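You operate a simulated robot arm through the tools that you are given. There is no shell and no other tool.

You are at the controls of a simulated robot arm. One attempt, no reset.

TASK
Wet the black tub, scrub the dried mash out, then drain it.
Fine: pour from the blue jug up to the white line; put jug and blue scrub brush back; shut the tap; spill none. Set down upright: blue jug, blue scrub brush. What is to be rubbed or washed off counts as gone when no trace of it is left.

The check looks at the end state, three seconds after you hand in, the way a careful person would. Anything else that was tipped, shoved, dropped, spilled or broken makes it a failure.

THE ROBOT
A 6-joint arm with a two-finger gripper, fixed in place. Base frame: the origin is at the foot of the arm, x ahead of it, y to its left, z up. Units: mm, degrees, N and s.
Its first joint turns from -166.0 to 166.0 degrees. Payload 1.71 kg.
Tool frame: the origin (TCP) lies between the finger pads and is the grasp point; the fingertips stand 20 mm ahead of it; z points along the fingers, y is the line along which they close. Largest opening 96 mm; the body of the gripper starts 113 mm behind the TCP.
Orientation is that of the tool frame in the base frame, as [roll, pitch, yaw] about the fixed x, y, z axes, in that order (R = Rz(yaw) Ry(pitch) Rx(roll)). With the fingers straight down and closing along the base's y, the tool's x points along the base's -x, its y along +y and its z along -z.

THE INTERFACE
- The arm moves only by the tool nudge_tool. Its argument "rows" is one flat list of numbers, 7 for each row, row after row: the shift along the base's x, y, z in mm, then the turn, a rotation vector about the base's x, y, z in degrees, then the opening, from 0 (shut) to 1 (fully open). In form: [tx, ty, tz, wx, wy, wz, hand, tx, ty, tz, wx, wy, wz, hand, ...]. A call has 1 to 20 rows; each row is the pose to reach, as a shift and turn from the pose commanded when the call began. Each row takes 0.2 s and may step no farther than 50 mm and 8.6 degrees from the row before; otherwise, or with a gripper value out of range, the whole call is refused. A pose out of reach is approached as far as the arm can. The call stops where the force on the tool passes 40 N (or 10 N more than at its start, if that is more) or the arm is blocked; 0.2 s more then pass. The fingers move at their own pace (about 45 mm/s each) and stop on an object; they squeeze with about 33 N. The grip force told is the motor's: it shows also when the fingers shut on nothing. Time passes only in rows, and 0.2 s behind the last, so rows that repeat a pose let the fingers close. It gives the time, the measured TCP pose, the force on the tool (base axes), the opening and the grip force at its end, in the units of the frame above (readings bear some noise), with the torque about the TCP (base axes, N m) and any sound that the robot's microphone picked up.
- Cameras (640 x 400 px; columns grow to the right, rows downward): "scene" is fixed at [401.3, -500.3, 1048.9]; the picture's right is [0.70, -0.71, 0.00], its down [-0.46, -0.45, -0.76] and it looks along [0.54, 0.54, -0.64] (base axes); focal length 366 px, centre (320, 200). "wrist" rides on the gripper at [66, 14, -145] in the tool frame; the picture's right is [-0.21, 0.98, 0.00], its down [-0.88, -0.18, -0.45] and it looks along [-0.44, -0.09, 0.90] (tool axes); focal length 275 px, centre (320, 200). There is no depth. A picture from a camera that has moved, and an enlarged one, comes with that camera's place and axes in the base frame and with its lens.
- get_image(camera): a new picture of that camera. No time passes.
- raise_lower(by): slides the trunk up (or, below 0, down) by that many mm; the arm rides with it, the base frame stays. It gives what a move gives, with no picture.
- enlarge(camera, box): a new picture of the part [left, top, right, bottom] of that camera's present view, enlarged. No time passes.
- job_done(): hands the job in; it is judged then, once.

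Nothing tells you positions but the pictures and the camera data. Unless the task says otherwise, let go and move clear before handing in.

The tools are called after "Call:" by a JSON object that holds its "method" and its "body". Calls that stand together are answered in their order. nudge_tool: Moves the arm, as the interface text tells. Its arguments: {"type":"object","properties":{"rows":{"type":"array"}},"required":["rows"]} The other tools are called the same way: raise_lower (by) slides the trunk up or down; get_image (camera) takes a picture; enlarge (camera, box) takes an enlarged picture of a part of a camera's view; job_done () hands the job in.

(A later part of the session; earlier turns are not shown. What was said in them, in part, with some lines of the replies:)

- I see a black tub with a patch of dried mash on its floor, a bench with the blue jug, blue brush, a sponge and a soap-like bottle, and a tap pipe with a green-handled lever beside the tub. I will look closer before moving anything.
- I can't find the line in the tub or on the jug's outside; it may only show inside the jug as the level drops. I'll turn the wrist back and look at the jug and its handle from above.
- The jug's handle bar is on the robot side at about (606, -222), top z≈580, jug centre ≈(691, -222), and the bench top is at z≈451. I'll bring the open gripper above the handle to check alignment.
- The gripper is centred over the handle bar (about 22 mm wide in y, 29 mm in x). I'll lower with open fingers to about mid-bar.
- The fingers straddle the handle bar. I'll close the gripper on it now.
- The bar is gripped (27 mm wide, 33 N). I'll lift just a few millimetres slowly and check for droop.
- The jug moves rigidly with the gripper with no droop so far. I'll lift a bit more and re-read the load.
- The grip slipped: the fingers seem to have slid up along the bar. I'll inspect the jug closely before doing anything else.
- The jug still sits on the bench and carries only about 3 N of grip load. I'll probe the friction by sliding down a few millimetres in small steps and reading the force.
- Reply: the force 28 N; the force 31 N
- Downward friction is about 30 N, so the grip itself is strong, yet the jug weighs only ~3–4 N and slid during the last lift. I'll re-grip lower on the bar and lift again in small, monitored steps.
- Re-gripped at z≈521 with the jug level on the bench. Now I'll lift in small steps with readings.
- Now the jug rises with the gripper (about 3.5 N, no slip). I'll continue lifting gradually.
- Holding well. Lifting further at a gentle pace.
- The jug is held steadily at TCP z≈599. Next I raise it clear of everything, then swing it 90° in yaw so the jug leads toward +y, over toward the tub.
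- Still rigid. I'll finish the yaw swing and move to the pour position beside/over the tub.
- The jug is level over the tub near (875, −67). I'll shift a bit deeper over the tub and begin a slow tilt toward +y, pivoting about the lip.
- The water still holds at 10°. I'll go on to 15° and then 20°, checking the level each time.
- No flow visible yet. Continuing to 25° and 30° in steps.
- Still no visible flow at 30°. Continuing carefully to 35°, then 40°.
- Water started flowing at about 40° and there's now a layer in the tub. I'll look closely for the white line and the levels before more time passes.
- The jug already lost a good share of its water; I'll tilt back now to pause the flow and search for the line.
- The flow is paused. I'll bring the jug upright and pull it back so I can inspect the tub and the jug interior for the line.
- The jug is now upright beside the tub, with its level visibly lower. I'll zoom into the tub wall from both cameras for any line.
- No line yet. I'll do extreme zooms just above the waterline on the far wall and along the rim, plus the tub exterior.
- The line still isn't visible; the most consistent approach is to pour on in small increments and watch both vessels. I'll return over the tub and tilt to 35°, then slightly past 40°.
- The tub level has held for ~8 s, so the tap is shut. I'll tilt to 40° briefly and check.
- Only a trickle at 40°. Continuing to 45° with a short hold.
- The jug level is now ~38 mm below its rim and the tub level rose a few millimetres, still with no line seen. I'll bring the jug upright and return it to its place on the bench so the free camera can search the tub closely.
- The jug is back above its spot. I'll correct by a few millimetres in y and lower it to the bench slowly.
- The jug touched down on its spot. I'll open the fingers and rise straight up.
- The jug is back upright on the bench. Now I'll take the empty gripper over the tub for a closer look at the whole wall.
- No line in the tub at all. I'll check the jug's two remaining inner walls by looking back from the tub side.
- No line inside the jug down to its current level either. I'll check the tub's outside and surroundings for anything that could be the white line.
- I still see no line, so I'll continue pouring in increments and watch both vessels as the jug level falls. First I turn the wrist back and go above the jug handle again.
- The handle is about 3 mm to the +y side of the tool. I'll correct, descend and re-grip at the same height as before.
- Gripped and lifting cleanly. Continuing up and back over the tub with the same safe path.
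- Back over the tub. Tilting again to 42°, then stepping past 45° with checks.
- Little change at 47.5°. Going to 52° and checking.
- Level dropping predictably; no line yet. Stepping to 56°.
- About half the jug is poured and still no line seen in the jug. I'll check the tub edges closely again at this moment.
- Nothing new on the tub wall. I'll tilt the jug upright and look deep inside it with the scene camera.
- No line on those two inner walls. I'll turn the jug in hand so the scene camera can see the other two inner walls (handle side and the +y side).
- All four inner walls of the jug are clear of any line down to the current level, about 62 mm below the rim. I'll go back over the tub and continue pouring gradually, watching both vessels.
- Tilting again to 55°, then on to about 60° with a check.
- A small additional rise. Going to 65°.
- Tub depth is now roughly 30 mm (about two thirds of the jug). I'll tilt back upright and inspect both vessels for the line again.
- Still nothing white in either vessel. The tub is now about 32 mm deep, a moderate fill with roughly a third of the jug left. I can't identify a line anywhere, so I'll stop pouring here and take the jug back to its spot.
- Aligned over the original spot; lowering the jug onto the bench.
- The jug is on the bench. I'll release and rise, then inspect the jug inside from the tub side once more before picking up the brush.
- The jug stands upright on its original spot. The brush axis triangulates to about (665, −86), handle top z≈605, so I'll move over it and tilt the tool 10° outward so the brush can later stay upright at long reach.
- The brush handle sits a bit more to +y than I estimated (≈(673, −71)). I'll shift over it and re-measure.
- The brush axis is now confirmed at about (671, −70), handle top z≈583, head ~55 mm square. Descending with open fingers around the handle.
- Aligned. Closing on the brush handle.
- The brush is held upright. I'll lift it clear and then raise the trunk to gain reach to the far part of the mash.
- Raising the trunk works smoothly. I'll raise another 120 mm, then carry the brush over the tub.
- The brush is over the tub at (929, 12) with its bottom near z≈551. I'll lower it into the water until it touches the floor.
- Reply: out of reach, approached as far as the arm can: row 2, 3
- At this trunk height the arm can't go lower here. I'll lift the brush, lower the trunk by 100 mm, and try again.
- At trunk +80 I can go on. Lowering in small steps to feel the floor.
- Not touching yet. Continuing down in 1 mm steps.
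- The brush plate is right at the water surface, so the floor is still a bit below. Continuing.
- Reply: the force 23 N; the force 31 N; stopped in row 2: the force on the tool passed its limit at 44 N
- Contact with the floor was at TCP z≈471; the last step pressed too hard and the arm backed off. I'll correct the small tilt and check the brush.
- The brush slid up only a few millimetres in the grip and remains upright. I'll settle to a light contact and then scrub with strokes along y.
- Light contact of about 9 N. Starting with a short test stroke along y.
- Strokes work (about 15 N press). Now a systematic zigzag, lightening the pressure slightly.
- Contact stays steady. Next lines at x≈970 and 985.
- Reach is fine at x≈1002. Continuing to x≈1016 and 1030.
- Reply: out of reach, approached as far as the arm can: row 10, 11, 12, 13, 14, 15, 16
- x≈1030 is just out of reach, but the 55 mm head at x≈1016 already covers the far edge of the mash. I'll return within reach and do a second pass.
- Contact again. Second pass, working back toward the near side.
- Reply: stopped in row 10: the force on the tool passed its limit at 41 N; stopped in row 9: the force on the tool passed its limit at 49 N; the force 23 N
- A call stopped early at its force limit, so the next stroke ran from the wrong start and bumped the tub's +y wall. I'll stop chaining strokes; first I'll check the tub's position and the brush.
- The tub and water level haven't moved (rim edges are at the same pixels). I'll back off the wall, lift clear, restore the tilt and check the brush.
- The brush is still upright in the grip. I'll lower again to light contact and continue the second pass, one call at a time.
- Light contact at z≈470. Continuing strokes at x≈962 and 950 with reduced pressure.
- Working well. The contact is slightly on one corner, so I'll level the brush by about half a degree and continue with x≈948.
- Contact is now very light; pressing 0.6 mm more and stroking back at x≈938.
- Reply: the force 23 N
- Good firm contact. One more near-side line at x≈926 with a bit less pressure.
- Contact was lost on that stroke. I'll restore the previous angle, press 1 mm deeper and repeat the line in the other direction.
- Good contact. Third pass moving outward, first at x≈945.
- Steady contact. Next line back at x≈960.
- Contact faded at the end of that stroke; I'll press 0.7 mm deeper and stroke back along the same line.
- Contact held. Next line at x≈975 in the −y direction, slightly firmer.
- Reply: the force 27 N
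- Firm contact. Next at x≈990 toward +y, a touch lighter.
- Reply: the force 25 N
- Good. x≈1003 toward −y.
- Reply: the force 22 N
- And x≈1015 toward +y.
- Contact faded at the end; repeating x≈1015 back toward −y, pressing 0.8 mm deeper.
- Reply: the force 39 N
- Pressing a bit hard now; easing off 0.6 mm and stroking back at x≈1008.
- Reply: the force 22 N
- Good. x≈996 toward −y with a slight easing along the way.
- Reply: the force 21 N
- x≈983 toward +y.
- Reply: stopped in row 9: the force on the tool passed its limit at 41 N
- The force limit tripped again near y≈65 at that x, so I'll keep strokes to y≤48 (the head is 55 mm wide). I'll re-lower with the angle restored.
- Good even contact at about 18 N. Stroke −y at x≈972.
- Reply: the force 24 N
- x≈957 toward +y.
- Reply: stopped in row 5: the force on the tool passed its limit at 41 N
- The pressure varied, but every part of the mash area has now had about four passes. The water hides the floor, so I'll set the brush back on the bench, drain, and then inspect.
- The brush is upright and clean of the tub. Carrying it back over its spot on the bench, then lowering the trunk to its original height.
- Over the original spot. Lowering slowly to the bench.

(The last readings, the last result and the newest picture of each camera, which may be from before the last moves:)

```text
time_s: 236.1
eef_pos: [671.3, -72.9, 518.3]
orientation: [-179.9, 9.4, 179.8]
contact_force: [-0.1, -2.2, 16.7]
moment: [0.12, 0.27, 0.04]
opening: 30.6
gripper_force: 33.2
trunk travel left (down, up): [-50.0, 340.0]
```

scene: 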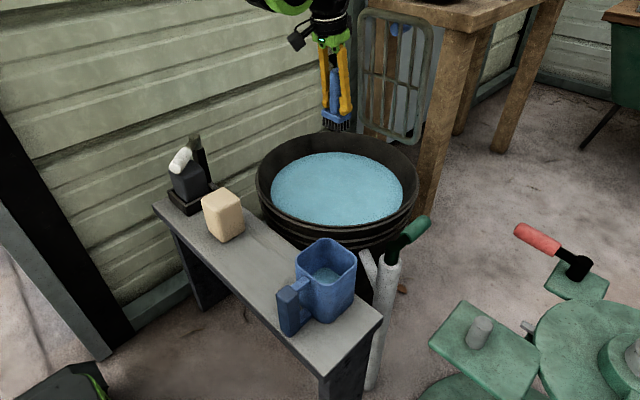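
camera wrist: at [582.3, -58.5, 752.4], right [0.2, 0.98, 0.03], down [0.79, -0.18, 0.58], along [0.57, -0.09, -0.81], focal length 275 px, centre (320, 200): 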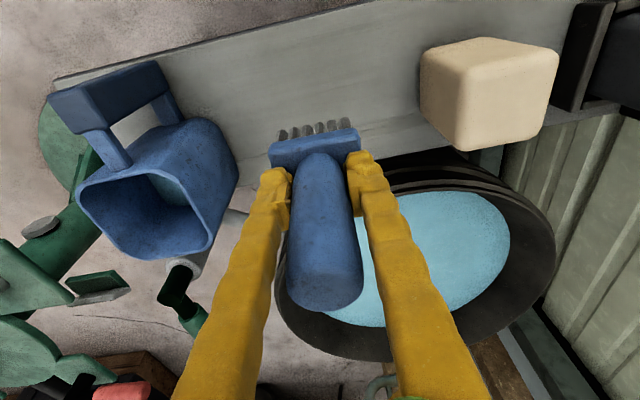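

The brush is on the bench. Releasing and rising along the tool direction.

Call:
{"method": "nudge_tool", "body": {"rows": [0, 0, 0.5, 0, 0, 0, 0, 0, 0, 0.5, 0, 0, 0, 0.4, 0, 0, 0.5, 0, 0, 0, 0.6, 0, 0, 0.5, 0, 0, 0, 0.85, 0, 0, 0.5, 0, 0, 0, 1, 0, 0, 0.5, 0, 0, 0, 1, 0, 0, 15, 0, 0, 0, 1, 0, 0, 40, 0, 0, 0, 1, 0, 0, 75, 0, 0, 0, 1, 0, 0, 110, 0, 0, 0, 1, 0, 0, 145, 0, 0, 0, 1, 0, 0, 180, 0, 0, 0, 1]}}

Call:
{"method": "get_image", "body": {"camera": "scene"}}

Call:
{"method": "enlarge", "body": {"camera": "scene", "box": [190, 170, 330, 290]}}

Call:
{"method": "get_image", "body": {"camera": "wrist"}}

```text
time_s: 238.7
eef_pos: [672.2, -70.1, 697.8]
orientation: [-179.8, 9.3, 180.0]
contact_force: [-0.4, 0.7, 0.3]
moment: [0.0, 0.05, -0.02]
opening: 96.0
gripper_force: 0.0
trunk travel left (down, up): [-50.0, 340.0]
```

```text
taken
```

scene: 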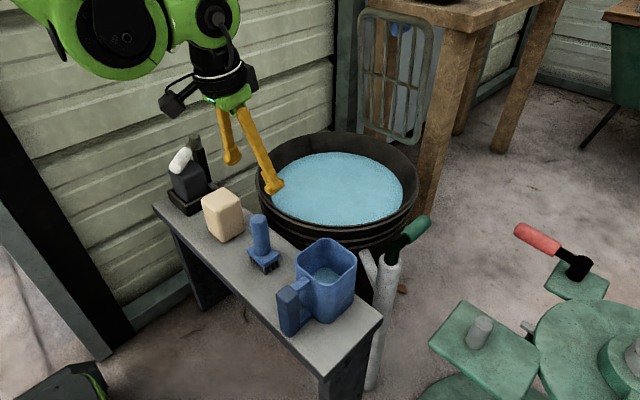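

```text
3.33 times, centred on (260, 230) of scene
camera zoom: at [401.3, -500.3, 1048.9], right [0.7, -0.71, 0.0], down [-0.46, -0.45, -0.76], along [0.54, 0.54, -0.64], focal length 1219 px, centre (520, 100)
```

zoom: 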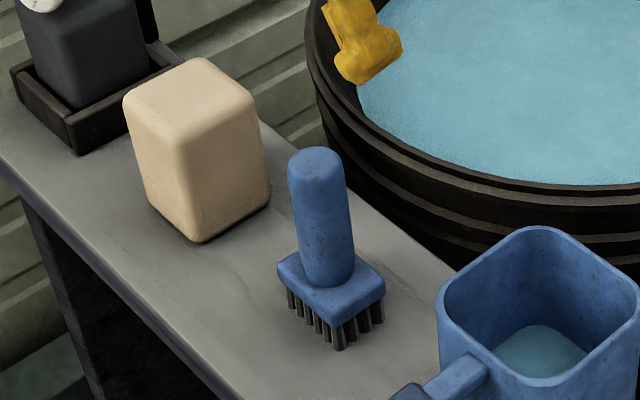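

```text
taken
camera wrist: at [585.2, -54.6, 830.1], right [0.2, 0.98, 0.03], down [0.79, -0.18, 0.58], along [0.57, -0.09, -0.81], focal length 275 px, centre (320, 200)
```

wrist: 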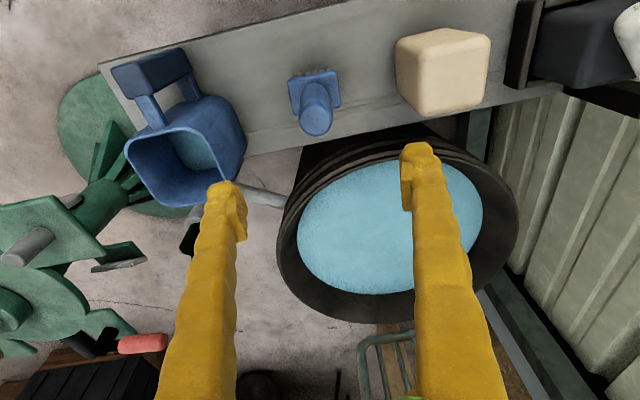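

The brush and jug are both back upright. Now the tap: I'll move the camera above the lever to study it.

Call:
{"method": "nudge_tool", "body": {"rows": [10, -15, 5, 0, 2, 0, 1, 25, -40, 10, 0, 5, 0, 1, 40, -68, 15, 0, 9.3, 0, 1, 55, -96, 20, 0, 9.3, 0, 1, 70, -124, 22, 0, 9.3, 0, 1, 85, -150, 22, 0, 9.3, 0, 1, 100, -175, 22, 0, 9.3, 0, 1, 110, -190, 22, 0, 9.3, 0, 1, 110, -190, 22, 0, 9.3, 0, 1]}}

Call:
{"method": "get_image", "body": {"camera": "wrist"}}

Call:
{"method": "enlarge", "body": {"camera": "wrist", "box": [240, 60, 440, 260]}}

Call:
{"method": "enlarge", "body": {"camera": "scene", "box": [350, 200, 450, 300]}}

```text
time_s: 240.7
eef_pos: [784.4, -261.8, 719.7]
orientation: [-180.0, 0.1, 180.0]
contact_force: [-0.3, -0.1, -0.8]
moment: [0.01, -0.03, 0.01]
opening: 96.0
gripper_force: 0.1
trunk travel left (down, up): [-50.0, 340.0]
```

```text
taken
camera wrist: at [718.8, -247.4, 865.7], right [0.21, 0.98, 0.0], down [0.88, -0.18, 0.45], along [0.44, -0.09, -0.9], focal length 275 px, centre (320, 200)
```

wrist: 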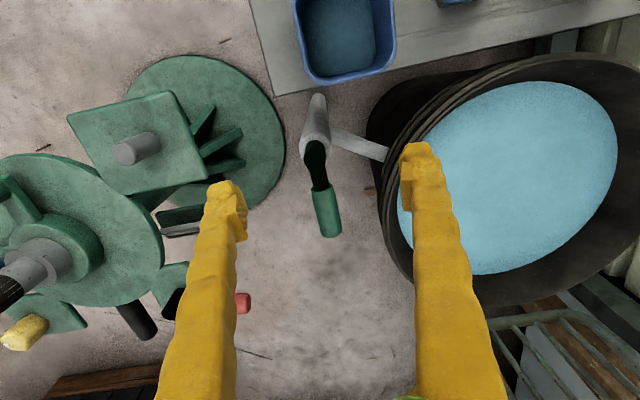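

```text
2.00 times, centred on (340, 160) of wrist
camera zoom: at [718.8, -247.4, 865.7], right [0.21, 0.98, 0.0], down [0.88, -0.18, 0.45], along [0.44, -0.09, -0.9], focal length 551 px, centre (280, 280)
```

zoom: 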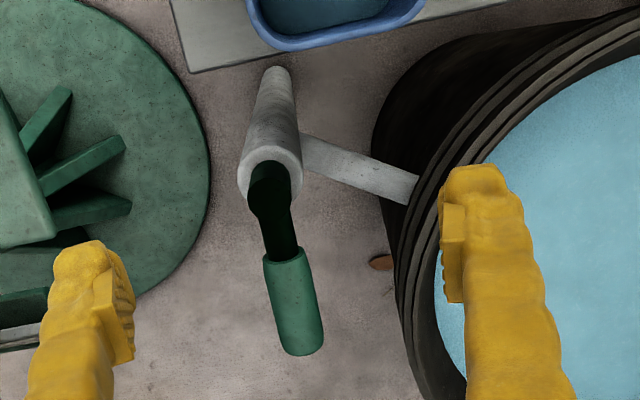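

```text
4.00 times, centred on (400, 250) of scene
camera zoom: at [401.3, -500.3, 1048.9], right [0.7, -0.71, 0.0], down [-0.46, -0.45, -0.76], along [0.54, 0.54, -0.64], focal length 1463 px, centre (0, 0)
```

zoom: 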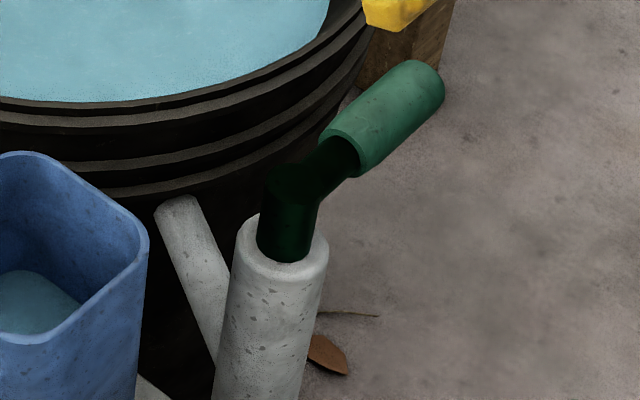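

The lever pivots at about (811, −273) with its green grip along +x from x≈864 to 933 at z≈541. I'll straddle the grip loosely with half-open fingers so I can push it either way.

Call:
{"method": "nudge_tool", "body": {"rows": [20, -3, -10, 0, 0, 0, 0.9, 45, -6, -25, 0, 0, 0, 0.8, 70, -10, -45, 0, 0, 0, 0.7, 95, -13, -65, 0, 0, 0, 0.62, 103, -14, -75, 0, 0, 0, 0.58, 103, -14, -80, 0, 0, 0, 0.58, 103, -14, -80, 0, 0, 0, 0.58]}}

Call:
{"method": "get_image", "body": {"camera": "wrist"}}

Call:
{"method": "enlarge", "body": {"camera": "scene", "box": [350, 170, 470, 290]}}

```text
time_s: 242.3
eef_pos: [887.1, -277.8, 638.6]
orientation: [-179.9, 0.0, 179.9]
contact_force: [-0.5, 0.0, -0.2]
moment: [0.0, 0.0, 0.02]
opening: 55.8
gripper_force: 0.1
trunk travel left (down, up): [-50.0, 340.0]
```

```text
taken
camera wrist: at [820.8, -262.6, 785.1], right [0.21, 0.98, 0.0], down [0.88, -0.18, 0.45], along [0.44, -0.09, -0.9], focal length 275 px, centre (320, 200)
```

wrist: 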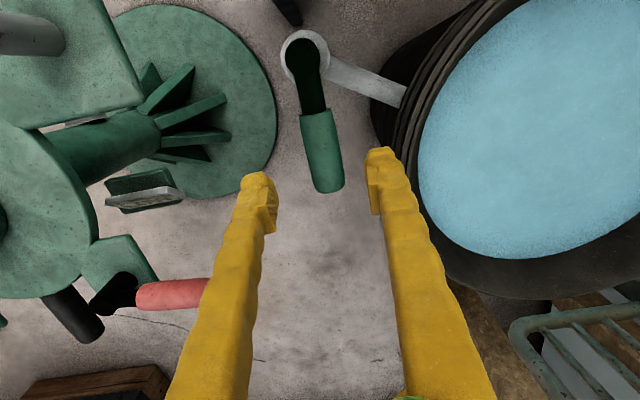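

```text
3.33 times, centred on (410, 230) of scene
camera zoom: at [401.3, -500.3, 1048.9], right [0.7, -0.71, 0.0], down [-0.46, -0.45, -0.76], along [0.54, 0.54, -0.64], focal length 1219 px, centre (20, 100)
```

zoom: 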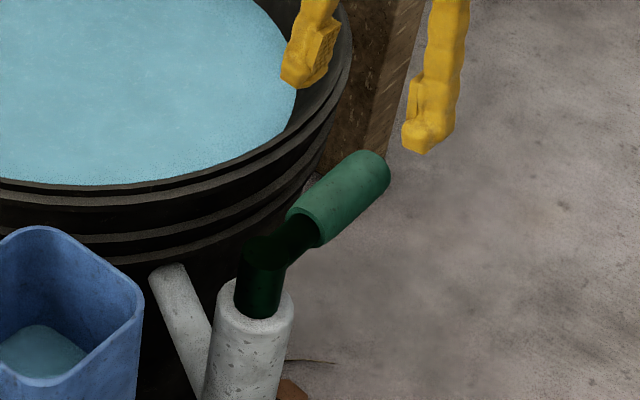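

The lever axis is at y≈−274 here. I'll correct and lower the straddling fingers around the grip.

Call:
{"method": "nudge_tool", "body": {"rows": [0, 2, -20, 0, 0, 0, 0.58, 0, 3.5, -45, 0, 0, 0, 0.58, 0, 3.5, -65, 0, 0, 0, 0.58, 0, 3.5, -80, 0, 0, 0, 0.58, 0, 3.5, -88, 0, 0, 0, 0.58, 0, 3.5, -88, 0, 0, 0, 0.58]}}

Call:
{"method": "get_image", "body": {"camera": "wrist"}}

Call:
{"method": "enlarge", "body": {"camera": "scene", "box": [350, 170, 470, 290]}}

```text
time_s: 243.7
eef_pos: [884.9, -270.9, 550.7]
orientation: [-179.9, 0.0, 179.9]
contact_force: [-0.2, 0.8, -0.9]
moment: [-0.03, 0.01, 0.02]
opening: 55.6
gripper_force: 0.0
trunk travel left (down, up): [-50.0, 340.0]
```

```text
taken
camera wrist: at [819.4, -256.7, 696.6], right [0.21, 0.98, 0.0], down [0.88, -0.18, 0.45], along [0.44, -0.09, -0.9], focal length 275 px, centre (320, 200)
```

wrist: 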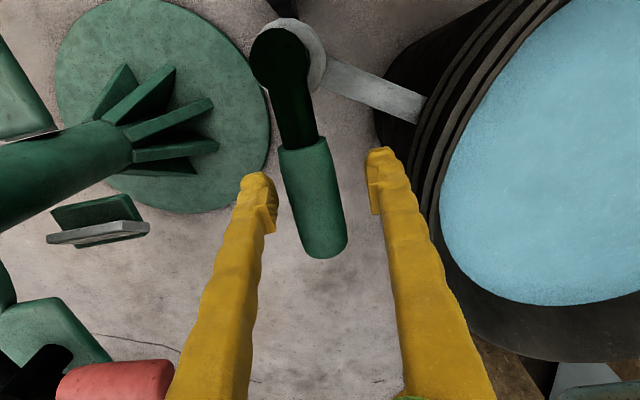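

```text
3.33 times, centred on (410, 230) of scene
camera zoom: at [401.3, -500.3, 1048.9], right [0.7, -0.71, 0.0], down [-0.46, -0.45, -0.76], along [0.54, 0.54, -0.64], focal length 1219 px, centre (20, 100)
```

zoom: 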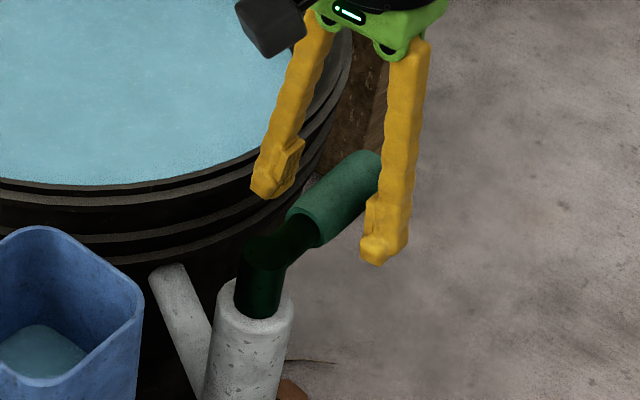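

The grip is between the fingers. I'll gently push toward +y first and watch the force.

Call:
{"method": "nudge_tool", "body": {"rows": [0, 4, 0, 0, 0, 0, 0.58, 0, 7, 0, 0, 0, 0, 0.58, 0, 9, 0, 0, 0, 0, 0.58]}}

Call:
{"method": "nudge_tool", "body": {"rows": [0, 2, 0, 0, 0, 0, 0.58, 0, 4, 0, 0, 0, 0, 0.58]}}

```text
time_s: 244.5
eef_pos: [885.0, -262.8, 551.3]
orientation: [-179.8, 0.0, -180.0]
contact_force: [-0.8, -0.2, -0.3]
moment: [-0.01, -0.02, 0.02]
opening: 55.7
gripper_force: 0.1
trunk travel left (down, up): [-50.0, 340.0]
```

```text
time_s: 245.1
eef_pos: [884.6, -258.7, 553.2]
orientation: [-179.8, 0.0, -179.9]
contact_force: [-0.4, -0.2, -0.4]
moment: [0.01, 0.01, -0.03]
opening: 56.2
gripper_force: 0.6
trunk travel left (down, up): [-50.0, 340.0]
```

Call:
{"method": "nudge_tool", "body": {"rows": [0, 2, 0, 0, 0, 0, 0.58, 0, 4, 0, 0, 0, 0, 0.58]}}

Call:
{"method": "nudge_tool", "body": {"rows": [0, 2, 0, 0, 0, 0, 0.58]}}

Call:
{"method": "get_image", "body": {"camera": "wrist"}}

```text
time_s: 245.7
eef_pos: [886.2, -255.5, 552.9]
orientation: [-180.0, 0.0, 179.9]
contact_force: [0.4, -1.1, 0.5]
moment: [-0.01, 0.04, 0.01]
opening: 55.9
gripper_force: 0.1
trunk travel left (down, up): [-50.0, 340.0]
```

```text
time_s: 246.1
eef_pos: [885.4, -252.9, 551.6]
orientation: [-179.9, 0.1, 179.9]
contact_force: [-0.1, 0.2, -0.5]
moment: [0.01, 0.0, 0.02]
opening: 56.5
gripper_force: 0.3
trunk travel left (down, up): [-50.0, 340.0]
```

```text
taken
camera wrist: at [819.8, -238.9, 697.9], right [0.21, 0.98, 0.0], down [0.88, -0.18, 0.45], along [0.44, -0.09, -0.9], focal length 275 px, centre (320, 200)
```

wrist: 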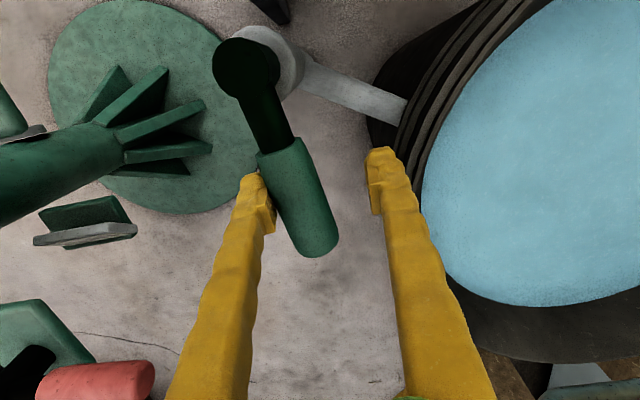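

The lever swings freely toward +y. I'll follow its arc to about 25° and check whether the water level drops.

Call:
{"method": "nudge_tool", "body": {"rows": [-1.6, 3.4, 0, 0, 0, 5, 0.58, -4, 9.4, 0, 0, 0, 12, 0.58, -6.9, 15.2, 0, 0, 0, 18, 0.58, -10.3, 20.7, 0, 0, 0, 25, 0.58, -10.3, 20.7, 0, 0, 0, 25, 0.58]}}

Call:
{"method": "get_image", "body": {"camera": "wrist"}}

Call:
{"method": "get_image", "body": {"camera": "scene"}}

```text
time_s: 247.3
eef_pos: [875.4, -232.0, 550.6]
orientation: [-179.9, 0.0, -155.0]
contact_force: [0.1, 0.1, -0.2]
moment: [-0.01, 0.03, -0.01]
opening: 55.9
gripper_force: 0.4
trunk travel left (down, up): [-50.0, 340.0]
```

```text
taken
camera wrist: at [809.8, -246.5, 696.9], right [-0.23, 0.97, 0.0], down [0.87, 0.2, 0.45], along [0.43, 0.1, -0.9], focal length 275 px, centre (320, 200)
```

wrist: 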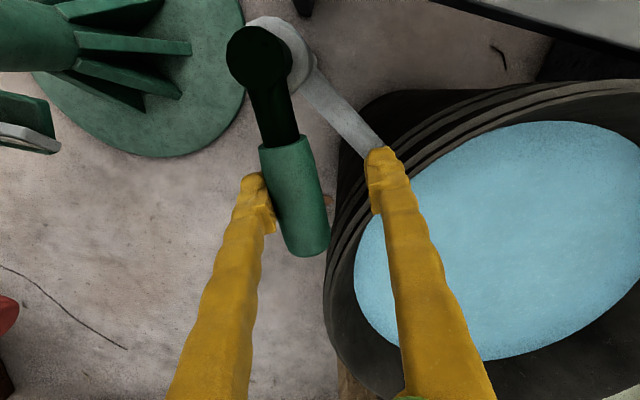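

```text
taken
```

scene: 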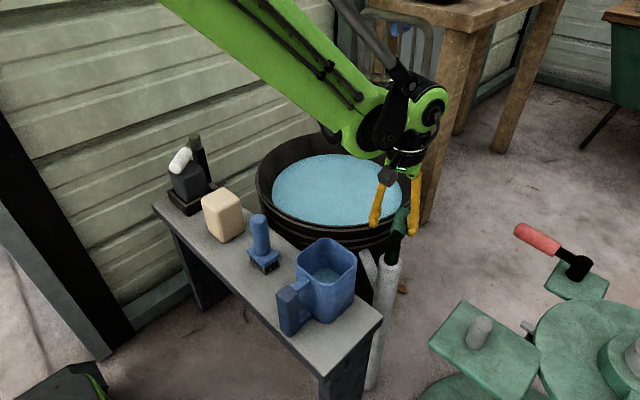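

Call:
{"method": "enlarge", "body": {"camera": "scene", "box": [250, 110, 450, 260]}}

Call:
{"method": "nudge_tool", "body": {"rows": [0, 0, 0, 0, 0, 0, 0.58, 0, 0, 0, 0, 0, 0, 0.58, 0, 0, 0, 0, 0, 0, 0.58, 0, 0, 0, 0, 0, 0, 0.58]}}

Call:
{"method": "enlarge", "body": {"camera": "scene", "box": [250, 110, 450, 260]}}

```text
2.67 times, centred on (350, 185) of scene
camera zoom: at [401.3, -500.3, 1048.9], right [0.7, -0.71, 0.0], down [-0.46, -0.45, -0.76], along [0.54, 0.54, -0.64], focal length 975 px, centre (240, 240)
```

zoom: 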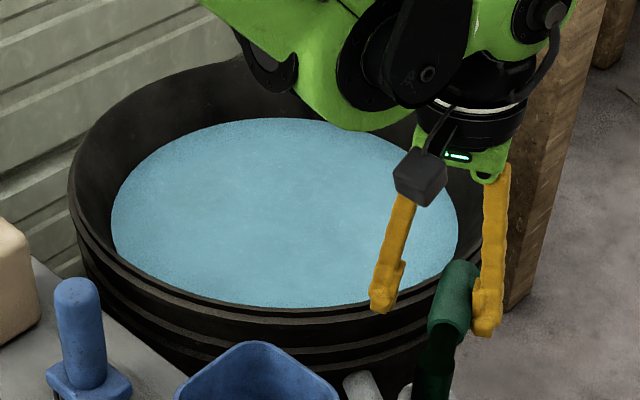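

```text
time_s: 248.3
eef_pos: [875.1, -231.0, 551.3]
orientation: [-179.8, -0.1, -155.0]
contact_force: [0.3, -0.1, 1.0]
moment: [0.02, 0.03, 0.01]
opening: 56.0
gripper_force: 0.0
trunk travel left (down, up): [-50.0, 340.0]
```

```text
2.67 times, centred on (350, 185) of scene
camera zoom: at [401.3, -500.3, 1048.9], right [0.7, -0.71, 0.0], down [-0.46, -0.45, -0.76], along [0.54, 0.54, -0.64], focal length 975 px, centre (240, 240)
```

zoom: 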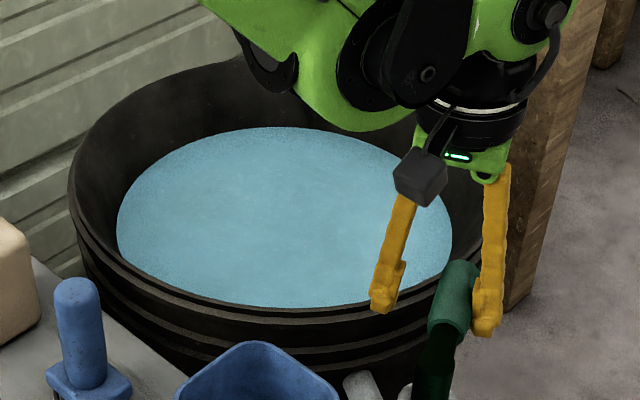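

Turning toward +y opens the tap: the level is falling. I'll hold here and let it drain.

Call:
{"method": "nudge_tool", "body": {"rows": [0, 0, 0, 0, 0, 0, 0.58, 0, 0, 0, 0, 0, 0, 0.58, 0, 0, 0, 0, 0, 0, 0.58, 0, 0, 0, 0, 0, 0, 0.58, 0, 0, 0, 0, 0, 0, 0.58, 0, 0, 0, 0, 0, 0, 0.58, 0, 0, 0, 0, 0, 0, 0.58, 0, 0, 0, 0, 0, 0, 0.58, 0, 0, 0, 0, 0, 0, 0.58, 0, 0, 0, 0, 0, 0, 0.58, 0, 0, 0, 0, 0, 0, 0.58, 0, 0, 0, 0, 0, 0, 0.58, 0, 0, 0, 0, 0, 0, 0.58, 0, 0, 0, 0, 0, 0, 0.58, 0, 0, 0, 0, 0, 0, 0.58, 0, 0, 0, 0, 0, 0, 0.58, 0, 0, 0, 0, 0, 0, 0.58, 0, 0, 0, 0, 0, 0, 0.58, 0, 0, 0, 0, 0, 0, 0.58, 0, 0, 0, 0, 0, 0, 0.58]}}

Call:
{"method": "enlarge", "body": {"camera": "scene", "box": [250, 110, 450, 260]}}

Call:
{"method": "get_image", "body": {"camera": "scene"}}

```text
time_s: 252.5
eef_pos: [874.0, -231.8, 551.1]
orientation: [-179.9, 0.0, -155.0]
contact_force: [0.4, 0.4, 0.1]
moment: [-0.02, -0.02, -0.01]
opening: 55.7
gripper_force: 0.0
trunk travel left (down, up): [-50.0, 340.0]
```

```text
2.67 times, centred on (350, 185) of scene
camera zoom: at [401.3, -500.3, 1048.9], right [0.7, -0.71, 0.0], down [-0.46, -0.45, -0.76], along [0.54, 0.54, -0.64], focal length 975 px, centre (240, 240)
```

zoom: 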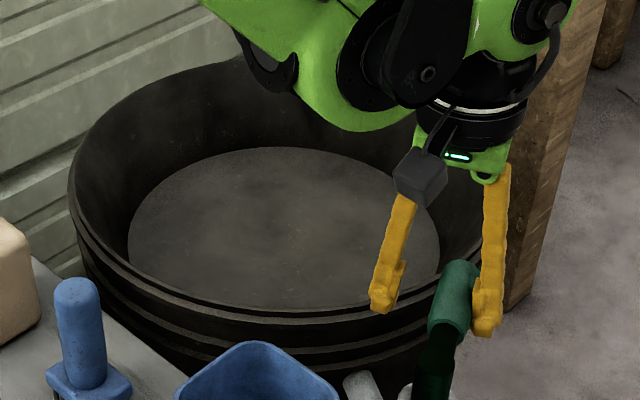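

```text
taken
```

scene: 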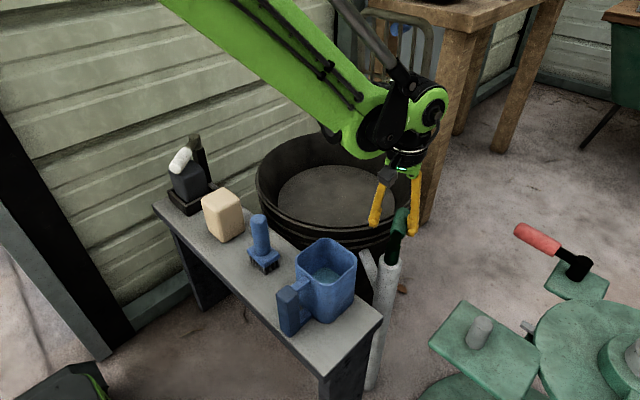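

The tub is drained and I see no yellow mash. I'll zoom in to check for faint traces before shutting the tap.

Call:
{"method": "enlarge", "body": {"camera": "scene", "box": [290, 155, 380, 225]}}

Call:
{"method": "enlarge", "body": {"camera": "wrist", "box": [320, 70, 640, 380]}}

```text
5.71 times, centred on (335, 190) of scene
camera zoom: at [401.3, -500.3, 1048.9], right [0.7, -0.71, 0.0], down [-0.46, -0.45, -0.76], along [0.54, 0.54, -0.64], focal length 2090 px, centre (234, 257)
```

zoom: 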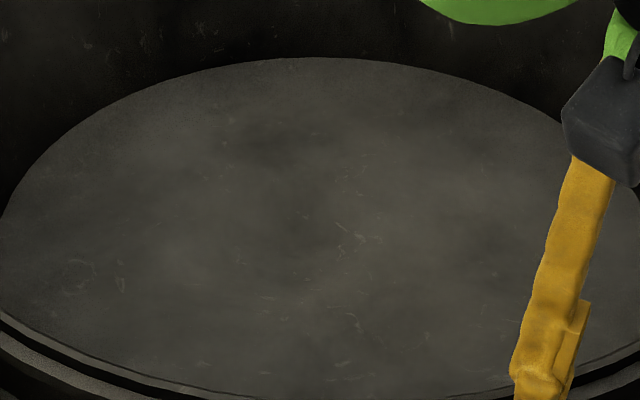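

```text
1.29 times, centred on (480, 225) of wrist
camera zoom: at [809.7, -246.6, 697.0], right [-0.23, 0.97, 0.0], down [0.87, 0.2, 0.45], along [0.43, 0.1, -0.9], focal length 355 px, centre (114, 168)
```

zoom: 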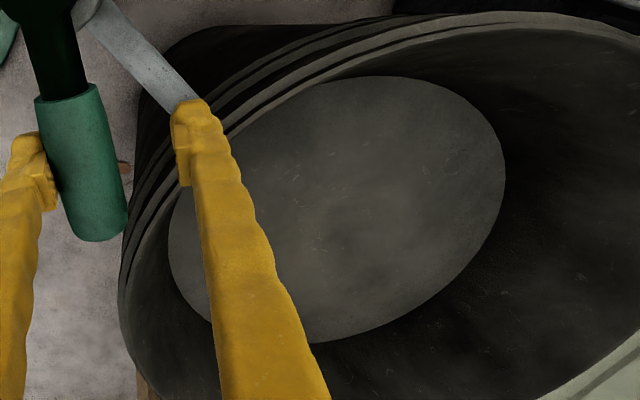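

The floor looks clean and empty. I'll give it two more seconds to drain fully, then swing the lever back with the other finger to shut the tap.

Call:
{"method": "nudge_tool", "body": {"rows": [0, 0, 0, 0, 0, 0, 0.58, 0, 0, 0, 0, 0, 0, 0.58, 0, 0, 0, 0, 0, 0, 0.58, 0, 0, 0, 0, 0, 0, 0.58, 0, 0, 0, 0, 0, 0, 0.58, 0, 0, 0, 0, 0, 0, 0.58, 0, 0, 0, 0, 0, 0, 0.58, 0, 0, 0, 0, 0, 0, 0.58, 0, 0, 0, 0, 0, 0, 0.58, 0, 0, 0, 0, 0, 0, 0.58]}}

Call:
{"method": "nudge_tool", "body": {"rows": [5.5, -11.5, 0, 0, 0, 0, 0.58, 10.8, -22.5, 0, 0, 0, 0, 0.58, 12.2, -28.8, 0, 0, 0, -5, 0.58, 13.1, -35.2, 0, 0, 0, -10, 0.58, 13.5, -41.6, 0, 0, 0, -15, 0.58, 13.2, -48.1, 0, 0, 0, -20, 0.58]}}

Call:
{"method": "get_image", "body": {"camera": "wrist"}}

```text
time_s: 254.7
eef_pos: [875.5, -231.8, 552.0]
orientation: [-179.8, 0.0, -155.0]
contact_force: [-0.3, -0.6, -0.3]
moment: [0.01, -0.02, -0.02]
opening: 55.8
gripper_force: 0.0
trunk travel left (down, up): [-50.0, 340.0]
```

```text
time_s: 256.1
eef_pos: [888.6, -280.4, 550.4]
orientation: [-179.9, 0.0, -175.3]
contact_force: [-0.8, -0.5, 0.2]
moment: [0.01, 0.0, -0.02]
opening: 56.0
gripper_force: 0.2
trunk travel left (down, up): [-50.0, 340.0]
```

```text
taken
camera wrist: at [821.9, -271.6, 697.2], right [0.12, 0.99, 0.0], down [0.89, -0.11, 0.45], along [0.44, -0.06, -0.9], focal length 275 px, centre (320, 200)
```

wrist: 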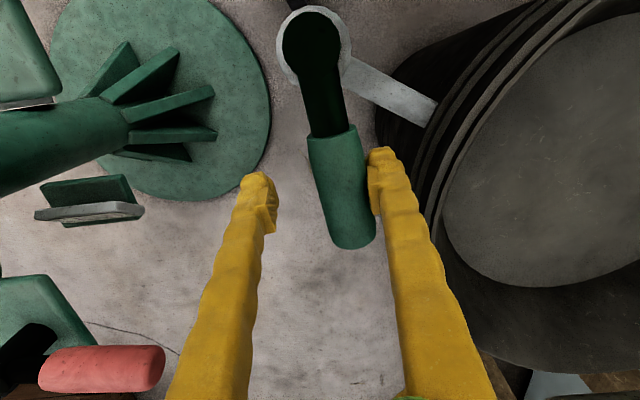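

Nearly back. I'll continue in small steps and feel for the closed stop.

Call:
{"method": "nudge_tool", "body": {"rows": [-0.4, -3.2, 0, 0, 0, -2.5, 0.58, -0.8, -6.4, 0, 0, 0, -5, 0.58]}}

Call:
{"method": "nudge_tool", "body": {"rows": [0, -2, 0, 0, 0, 0, 0.58]}}

Call:
{"method": "nudge_tool", "body": {"rows": [0, -2, 0, 0, 0, 0, 0.58]}}

Call:
{"method": "get_image", "body": {"camera": "wrist"}}

```text
time_s: 256.7
eef_pos: [886.8, -286.1, 553.6]
orientation: [-179.9, 0.0, 179.9]
contact_force: [-0.9, 0.8, 0.6]
moment: [-0.01, 0.04, -0.02]
opening: 56.0
gripper_force: 0.1
trunk travel left (down, up): [-50.0, 340.0]
```

```text
time_s: 257.1
eef_pos: [886.0, -288.6, 551.3]
orientation: [-179.9, 0.0, 180.0]
contact_force: [0.8, 1.3, -0.6]
moment: [0.01, -0.02, 0.01]
opening: 56.3
gripper_force: 0.6
trunk travel left (down, up): [-50.0, 340.0]
```

```text
time_s: 257.5
eef_pos: [886.8, -291.3, 552.2]
orientation: [-179.9, 0.0, 180.0]
contact_force: [-1.8, 3.1, 0.7]
moment: [0.03, 0.05, 0.06]
opening: 57.8
gripper_force: 1.5
trunk travel left (down, up): [-50.0, 340.0]
```

```text
taken
camera wrist: at [821.3, -275.8, 698.2], right [0.21, 0.98, 0.0], down [0.88, -0.18, 0.45], along [0.44, -0.09, -0.9], focal length 275 px, centre (320, 200)
```

wrist: 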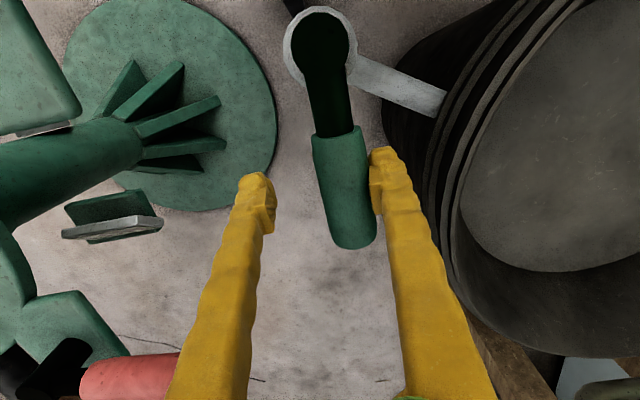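

I feel resistance at the stop. One more small push to confirm it's fully shut.

Call:
{"method": "nudge_tool", "body": {"rows": [0, -1.5, 0, 0, 0, 0, 0.58]}}

Call:
{"method": "enlarge", "body": {"camera": "scene", "box": [350, 170, 470, 290]}}

```text
time_s: 257.9
eef_pos: [886.2, -291.0, 551.9]
orientation: [-179.9, 0.0, 180.0]
contact_force: [0.8, 6.1, 2.2]
moment: [0.08, 0.03, -0.03]
opening: 59.4
gripper_force: 2.8
trunk travel left (down, up): [-50.0, 340.0]
```

```text
3.33 times, centred on (410, 230) of scene
camera zoom: at [401.3, -500.3, 1048.9], right [0.7, -0.71, 0.0], down [-0.46, -0.45, -0.76], along [0.54, 0.54, -0.64], focal length 1219 px, centre (20, 100)
```

zoom: 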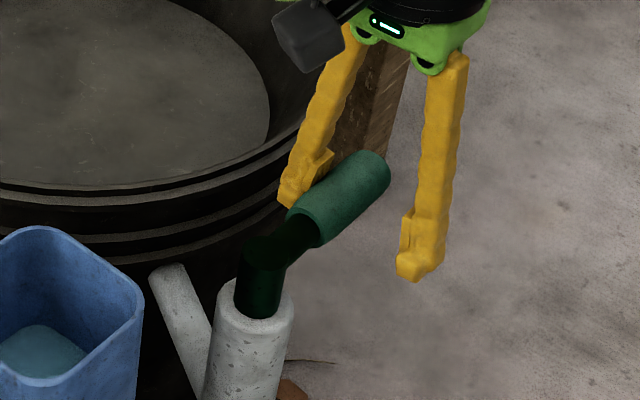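

The lever is firmly back at its closed stop, in the same position as at the start. I'll back off, rise, and inspect the tub floor from above.

Call:
{"method": "nudge_tool", "body": {"rows": [0, 4, 0, 0, 0, 0, 0.58, 0, 12, 0, 0, 0, 0, 0.58, 0, 14, 15, 0, 0, 0, 0.58, 0, 14, 45, 0, 0, 0, 0.58, 0, 14, 80, 0, 0, 0, 0.58, -15, 14, 110, 0, 0, 0, 0.58, -40, 30, 120, 0, 0, 0, 0.7, -60, 60, 120, 0, 0, 0, 0.8, -70, 95, 120, 0, 0, 0, 1, -75, 135, 120, 0, 0, 0, 1, -80, 175, 120, 0, 0, 0, 1, -80, 215, 120, 0, 0, 0, 1, -80, 250, 115, 0, 0, 0, 1, -80, 285, 105, 0, 0, 0, 1, -80, 300, 100, 0, 0, 0, 1]}}

Call:
{"method": "get_image", "body": {"camera": "wrist"}}

Call:
{"method": "get_image", "body": {"camera": "scene"}}

Call:
{"method": "enlarge", "body": {"camera": "wrist", "box": [220, 60, 460, 300]}}

Call:
{"method": "enlarge", "body": {"camera": "scene", "box": [280, 150, 410, 230]}}

```text
time_s: 261.1
eef_pos: [805.5, 7.2, 651.2]
orientation: [-179.8, 0.0, 179.9]
contact_force: [0.3, 0.3, 0.2]
moment: [0.06, -0.02, -0.03]
opening: 96.2
gripper_force: 0.1
trunk travel left (down, up): [-50.0, 340.0]
```

```text
taken
camera wrist: at [740.1, 21.8, 796.6], right [0.21, 0.98, 0.0], down [0.88, -0.18, 0.45], along [0.44, -0.09, -0.9], focal length 275 px, centre (320, 200)
```

wrist: 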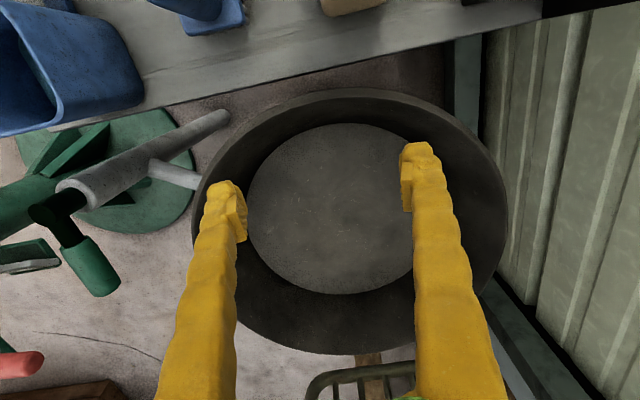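

```text
taken
```

scene: 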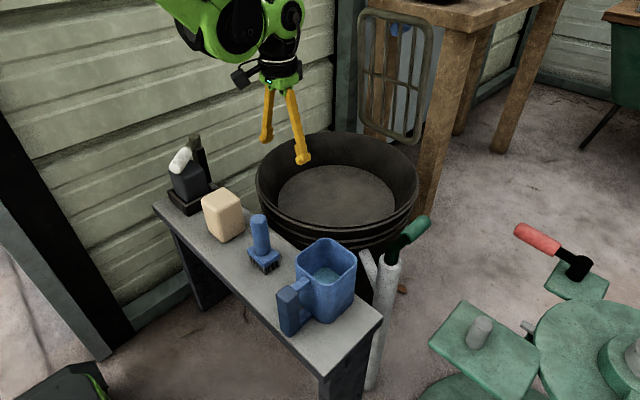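

```text
1.67 times, centred on (340, 180) of wrist
camera zoom: at [740.1, 21.8, 796.6], right [0.21, 0.98, 0.0], down [0.88, -0.18, 0.45], along [0.44, -0.09, -0.9], focal length 459 px, centre (287, 233)
```

zoom: 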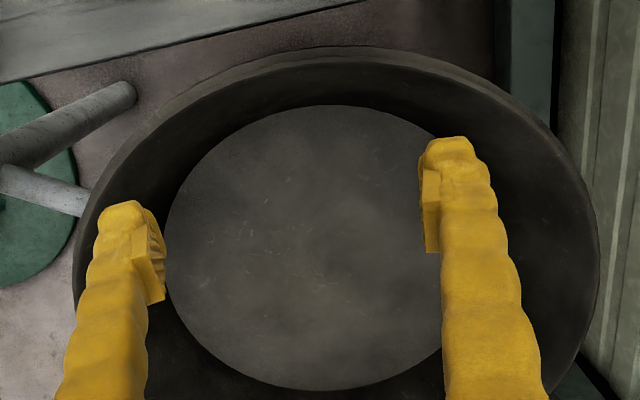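

```text
4.92 times, centred on (345, 190) of scene
camera zoom: at [401.3, -500.3, 1048.9], right [0.7, -0.71, 0.0], down [-0.46, -0.45, -0.76], along [0.54, 0.54, -0.64], focal length 1800 px, centre (197, 249)
```

zoom: 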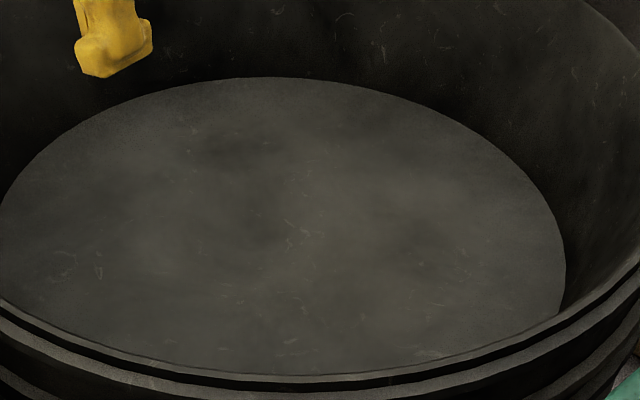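

The floor looks clean. I'll zoom tightly on where the mash was to rule out any faint trace.

Call:
{"method": "enlarge", "body": {"camera": "scene", "box": [310, 178, 370, 215]}}

Call:
{"method": "enlarge", "body": {"camera": "wrist", "box": [270, 150, 410, 290]}}

Call:
{"method": "enlarge", "body": {"camera": "scene", "box": [230, 200, 400, 340]}}

Call:
{"method": "enlarge", "body": {"camera": "scene", "box": [340, 220, 460, 400]}}

```text
10.67 times, centred on (340, 196) of scene
camera zoom: at [401.3, -500.3, 1048.9], right [0.7, -0.71, 0.0], down [-0.46, -0.45, -0.76], along [0.54, 0.54, -0.64], focal length 3901 px, centre (107, 237)
```

zoom: 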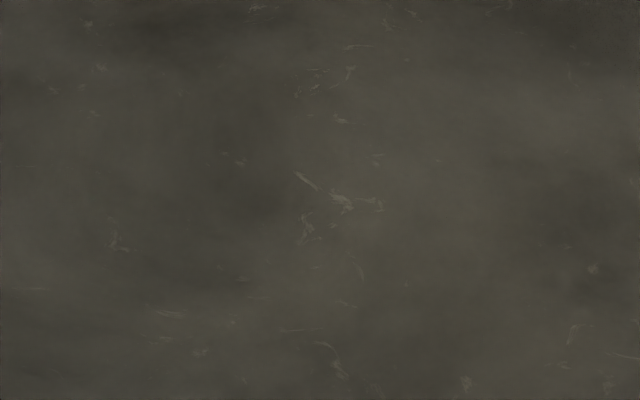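

```text
2.86 times, centred on (340, 220) of wrist
camera zoom: at [740.1, 21.8, 796.6], right [0.21, 0.98, 0.0], down [0.88, -0.18, 0.45], along [0.44, -0.09, -0.9], focal length 786 px, centre (263, 143)
```

zoom: 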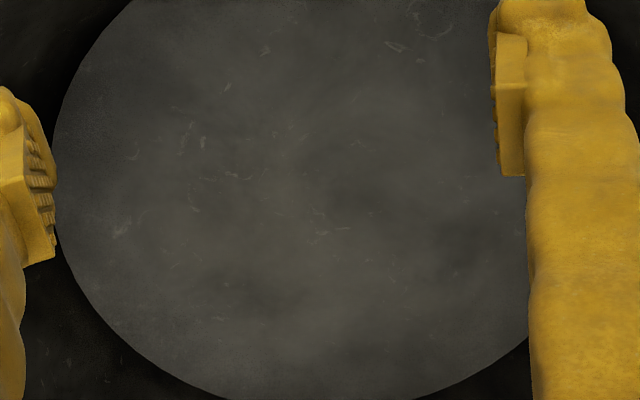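

```text
2.86 times, centred on (315, 270) of scene
camera zoom: at [401.3, -500.3, 1048.9], right [0.7, -0.71, 0.0], down [-0.46, -0.45, -0.76], along [0.54, 0.54, -0.64], focal length 1045 px, centre (334, 0)
```

zoom: 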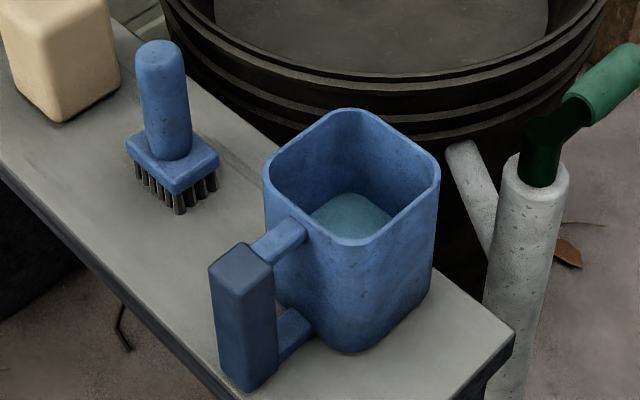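

```text
2.22 times, centred on (400, 310) of scene
camera zoom: at [401.3, -500.3, 1048.9], right [0.7, -0.71, 0.0], down [-0.46, -0.45, -0.76], along [0.54, 0.54, -0.64], focal length 813 px, centre (142, -44)
```

zoom: 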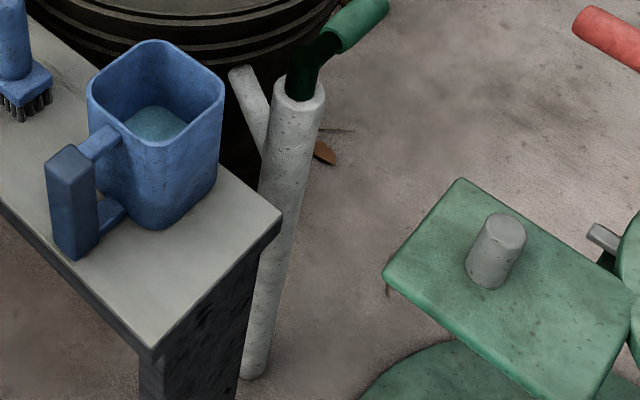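

Everything is in place and the floor is clean. Before handing in I'll scan the empty tub's wall once more at high zoom for any white line.

Call:
{"method": "enlarge", "body": {"camera": "wrist", "box": [250, 85, 350, 155]}}

Call:
{"method": "enlarge", "body": {"camera": "wrist", "box": [340, 85, 440, 155]}}

Call:
{"method": "enlarge", "body": {"camera": "wrist", "box": [190, 110, 270, 190]}}

Call:
{"method": "enlarge", "body": {"camera": "wrist", "box": [430, 120, 520, 280]}}

Call:
{"method": "enlarge", "body": {"camera": "wrist", "box": [230, 260, 420, 360]}}

```text
5.71 times, centred on (300, 120) of wrist
camera zoom: at [740.1, 21.8, 796.6], right [0.21, 0.98, 0.0], down [0.88, -0.18, 0.45], along [0.44, -0.09, -0.9], focal length 1573 px, centre (434, 657)
```

zoom: 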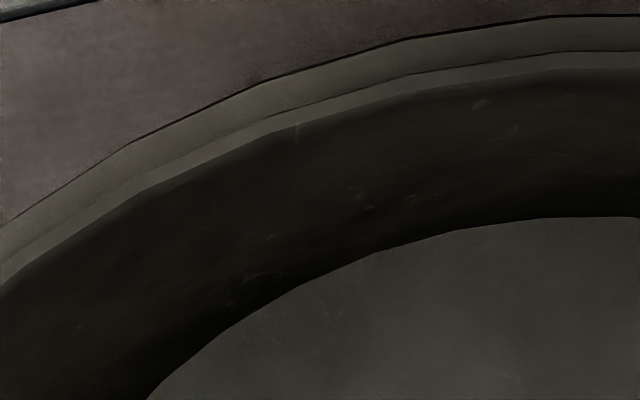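

```text
5.71 times, centred on (390, 120) of wrist
camera zoom: at [740.1, 21.8, 796.6], right [0.21, 0.98, 0.0], down [0.88, -0.18, 0.45], along [0.44, -0.09, -0.9], focal length 1573 px, centre (-80, 657)
```

zoom: 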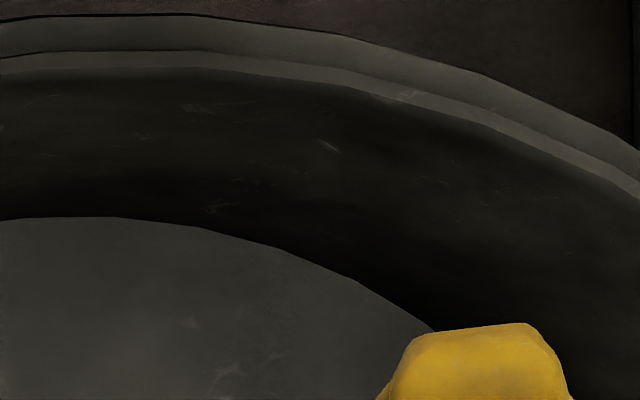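

```text
5.00 times, centred on (230, 150) of wrist
camera zoom: at [740.1, 21.8, 796.6], right [0.21, 0.98, 0.0], down [0.88, -0.18, 0.45], along [0.44, -0.09, -0.9], focal length 1376 px, centre (770, 450)
```

zoom: 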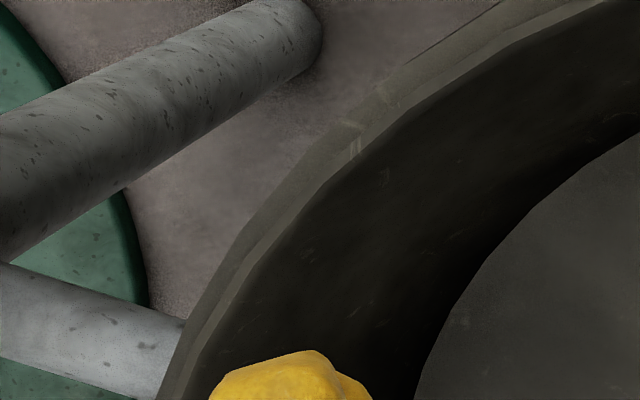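

```text
2.50 times, centred on (475, 200) of wrist
camera zoom: at [740.1, 21.8, 796.6], right [0.21, 0.98, 0.0], down [0.88, -0.18, 0.45], along [0.44, -0.09, -0.9], focal length 688 px, centre (-68, 200)
```

zoom: 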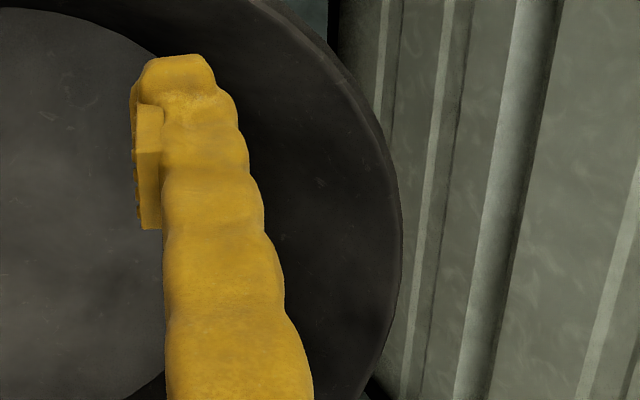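

```text
3.37 times, centred on (325, 310) of wrist
camera zoom: at [740.1, 21.8, 796.6], right [0.21, 0.98, 0.0], down [0.88, -0.18, 0.45], along [0.44, -0.09, -0.9], focal length 927 px, centre (303, -170)
```

zoom: 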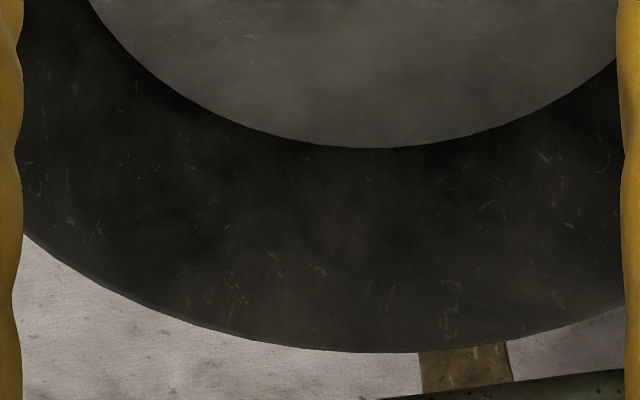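

There is no white line anywhere I can see, so I'll leave the fill as judged. The tub is clean and drained, the tap is shut, and jug and brush are upright in place; now I move the arm clear, back near its starting pose.

Call:
{"method": "nudge_tool", "body": {"rows": [-10, -10, 25, 0, 0, 0, 1, -25, -35, 55, 0, 0, 0, 1, -40, -65, 85, 0, 0, 0, 1, -55, -100, 110, 0, 0, 0, 1, -70, -135, 125, 0, 0, 0, 1, -85, -170, 132, 0, 0, 0, 1, -95, -205, 135, 0, 0, 0, 1, -105, -240, 135, 0, 0, 0, 1, -115, -275, 135, 0, 0, 0, 1, -125, -305, 135, 0, 0, 0, 1, -128, -325, 135, 0, 0, 0, 1]}}

Call:
{"method": "get_image", "body": {"camera": "scene"}}

Call:
{"method": "get_image", "body": {"camera": "wrist"}}

Call:
{"method": "enlarge", "body": {"camera": "scene", "box": [250, 120, 430, 240]}}

```text
time_s: 263.5
eef_pos: [678.8, -319.5, 787.1]
orientation: [-179.8, -0.1, 179.9]
contact_force: [0.1, -0.1, 0.7]
moment: [-0.03, 0.0, -0.01]
opening: 96.0
gripper_force: 0.0
trunk travel left (down, up): [-50.0, 340.0]
```

```text
taken
```

scene: 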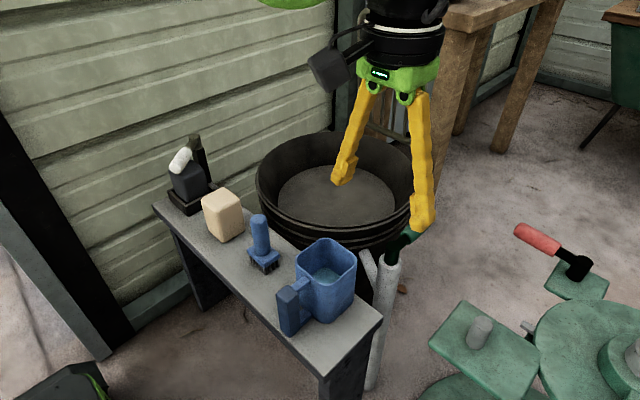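

```text
taken
camera wrist: at [613.2, -305.0, 933.0], right [0.21, 0.98, 0.0], down [0.88, -0.18, 0.45], along [0.44, -0.09, -0.9], focal length 275 px, centre (320, 200)
```

wrist: 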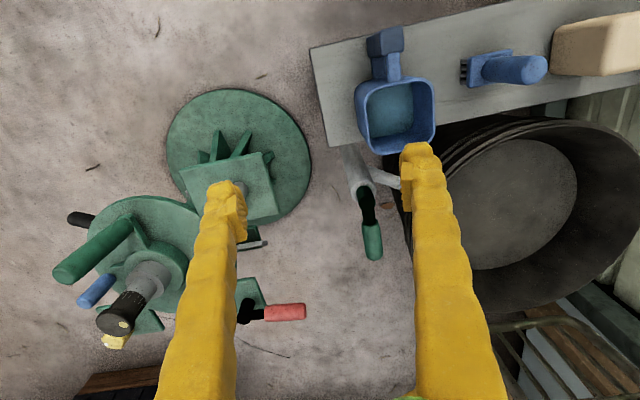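

```text
3.33 times, centred on (340, 180) of scene
camera zoom: at [401.3, -500.3, 1048.9], right [0.7, -0.71, 0.0], down [-0.46, -0.45, -0.76], along [0.54, 0.54, -0.64], focal length 1219 px, centre (253, 267)
```

zoom: 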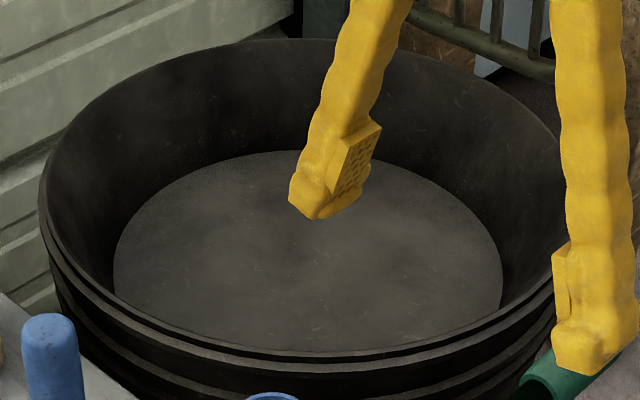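

The scene matches the start apart from the clean, empty tub and the lower jug level. The jug and brush stand upright in their places, the tap lever is at its closed stop, nothing has spilled, and the arm is clear. One point I couldn't confirm: I found no white line in the tub or jug, so I chose the fill depth (about 32 mm) by judgement. Handing in now.

Call:
{"method": "job_done", "body": {}}

```text
The job is handed in.
```

I handed the job in with the tub scrubbed, drained and looking clean. The one instruction I can't say I met is filling to the white line, because I never found it.

- **White line:** I searched the tub inside and out, all four jug faces, and the inside of the jug down to the water, and saw no line. I stopped pouring at about 32 mm deep by my own judgement, leaving roughly a third of the water in the jug. That level may be wrong.
- **Mash:** I made about four passes over the patch with the brush. After draining, close-up pictures from both cameras showed no trace of it.
- **Tap:** I opened it until the tub was empty, then pushed the lever back until it stopped in its starting position.
- **Jug and brush:** Both are upright on the bench where they started.
- **Spills:** I saw no water outside the tub or jug.

**Mishaps:**
- On the first lift the gripper slid up the jug handle without raising it, so I gripped again lower down.
- While scrubbing, the arm hit its force limit a few times. Once I sent the next stroke anyway, and the brush ran into the tub wall and was stopped at 49 N. In the pictures afterwards the tub and the water level had not moved, and the brush was still upright in the gripper.
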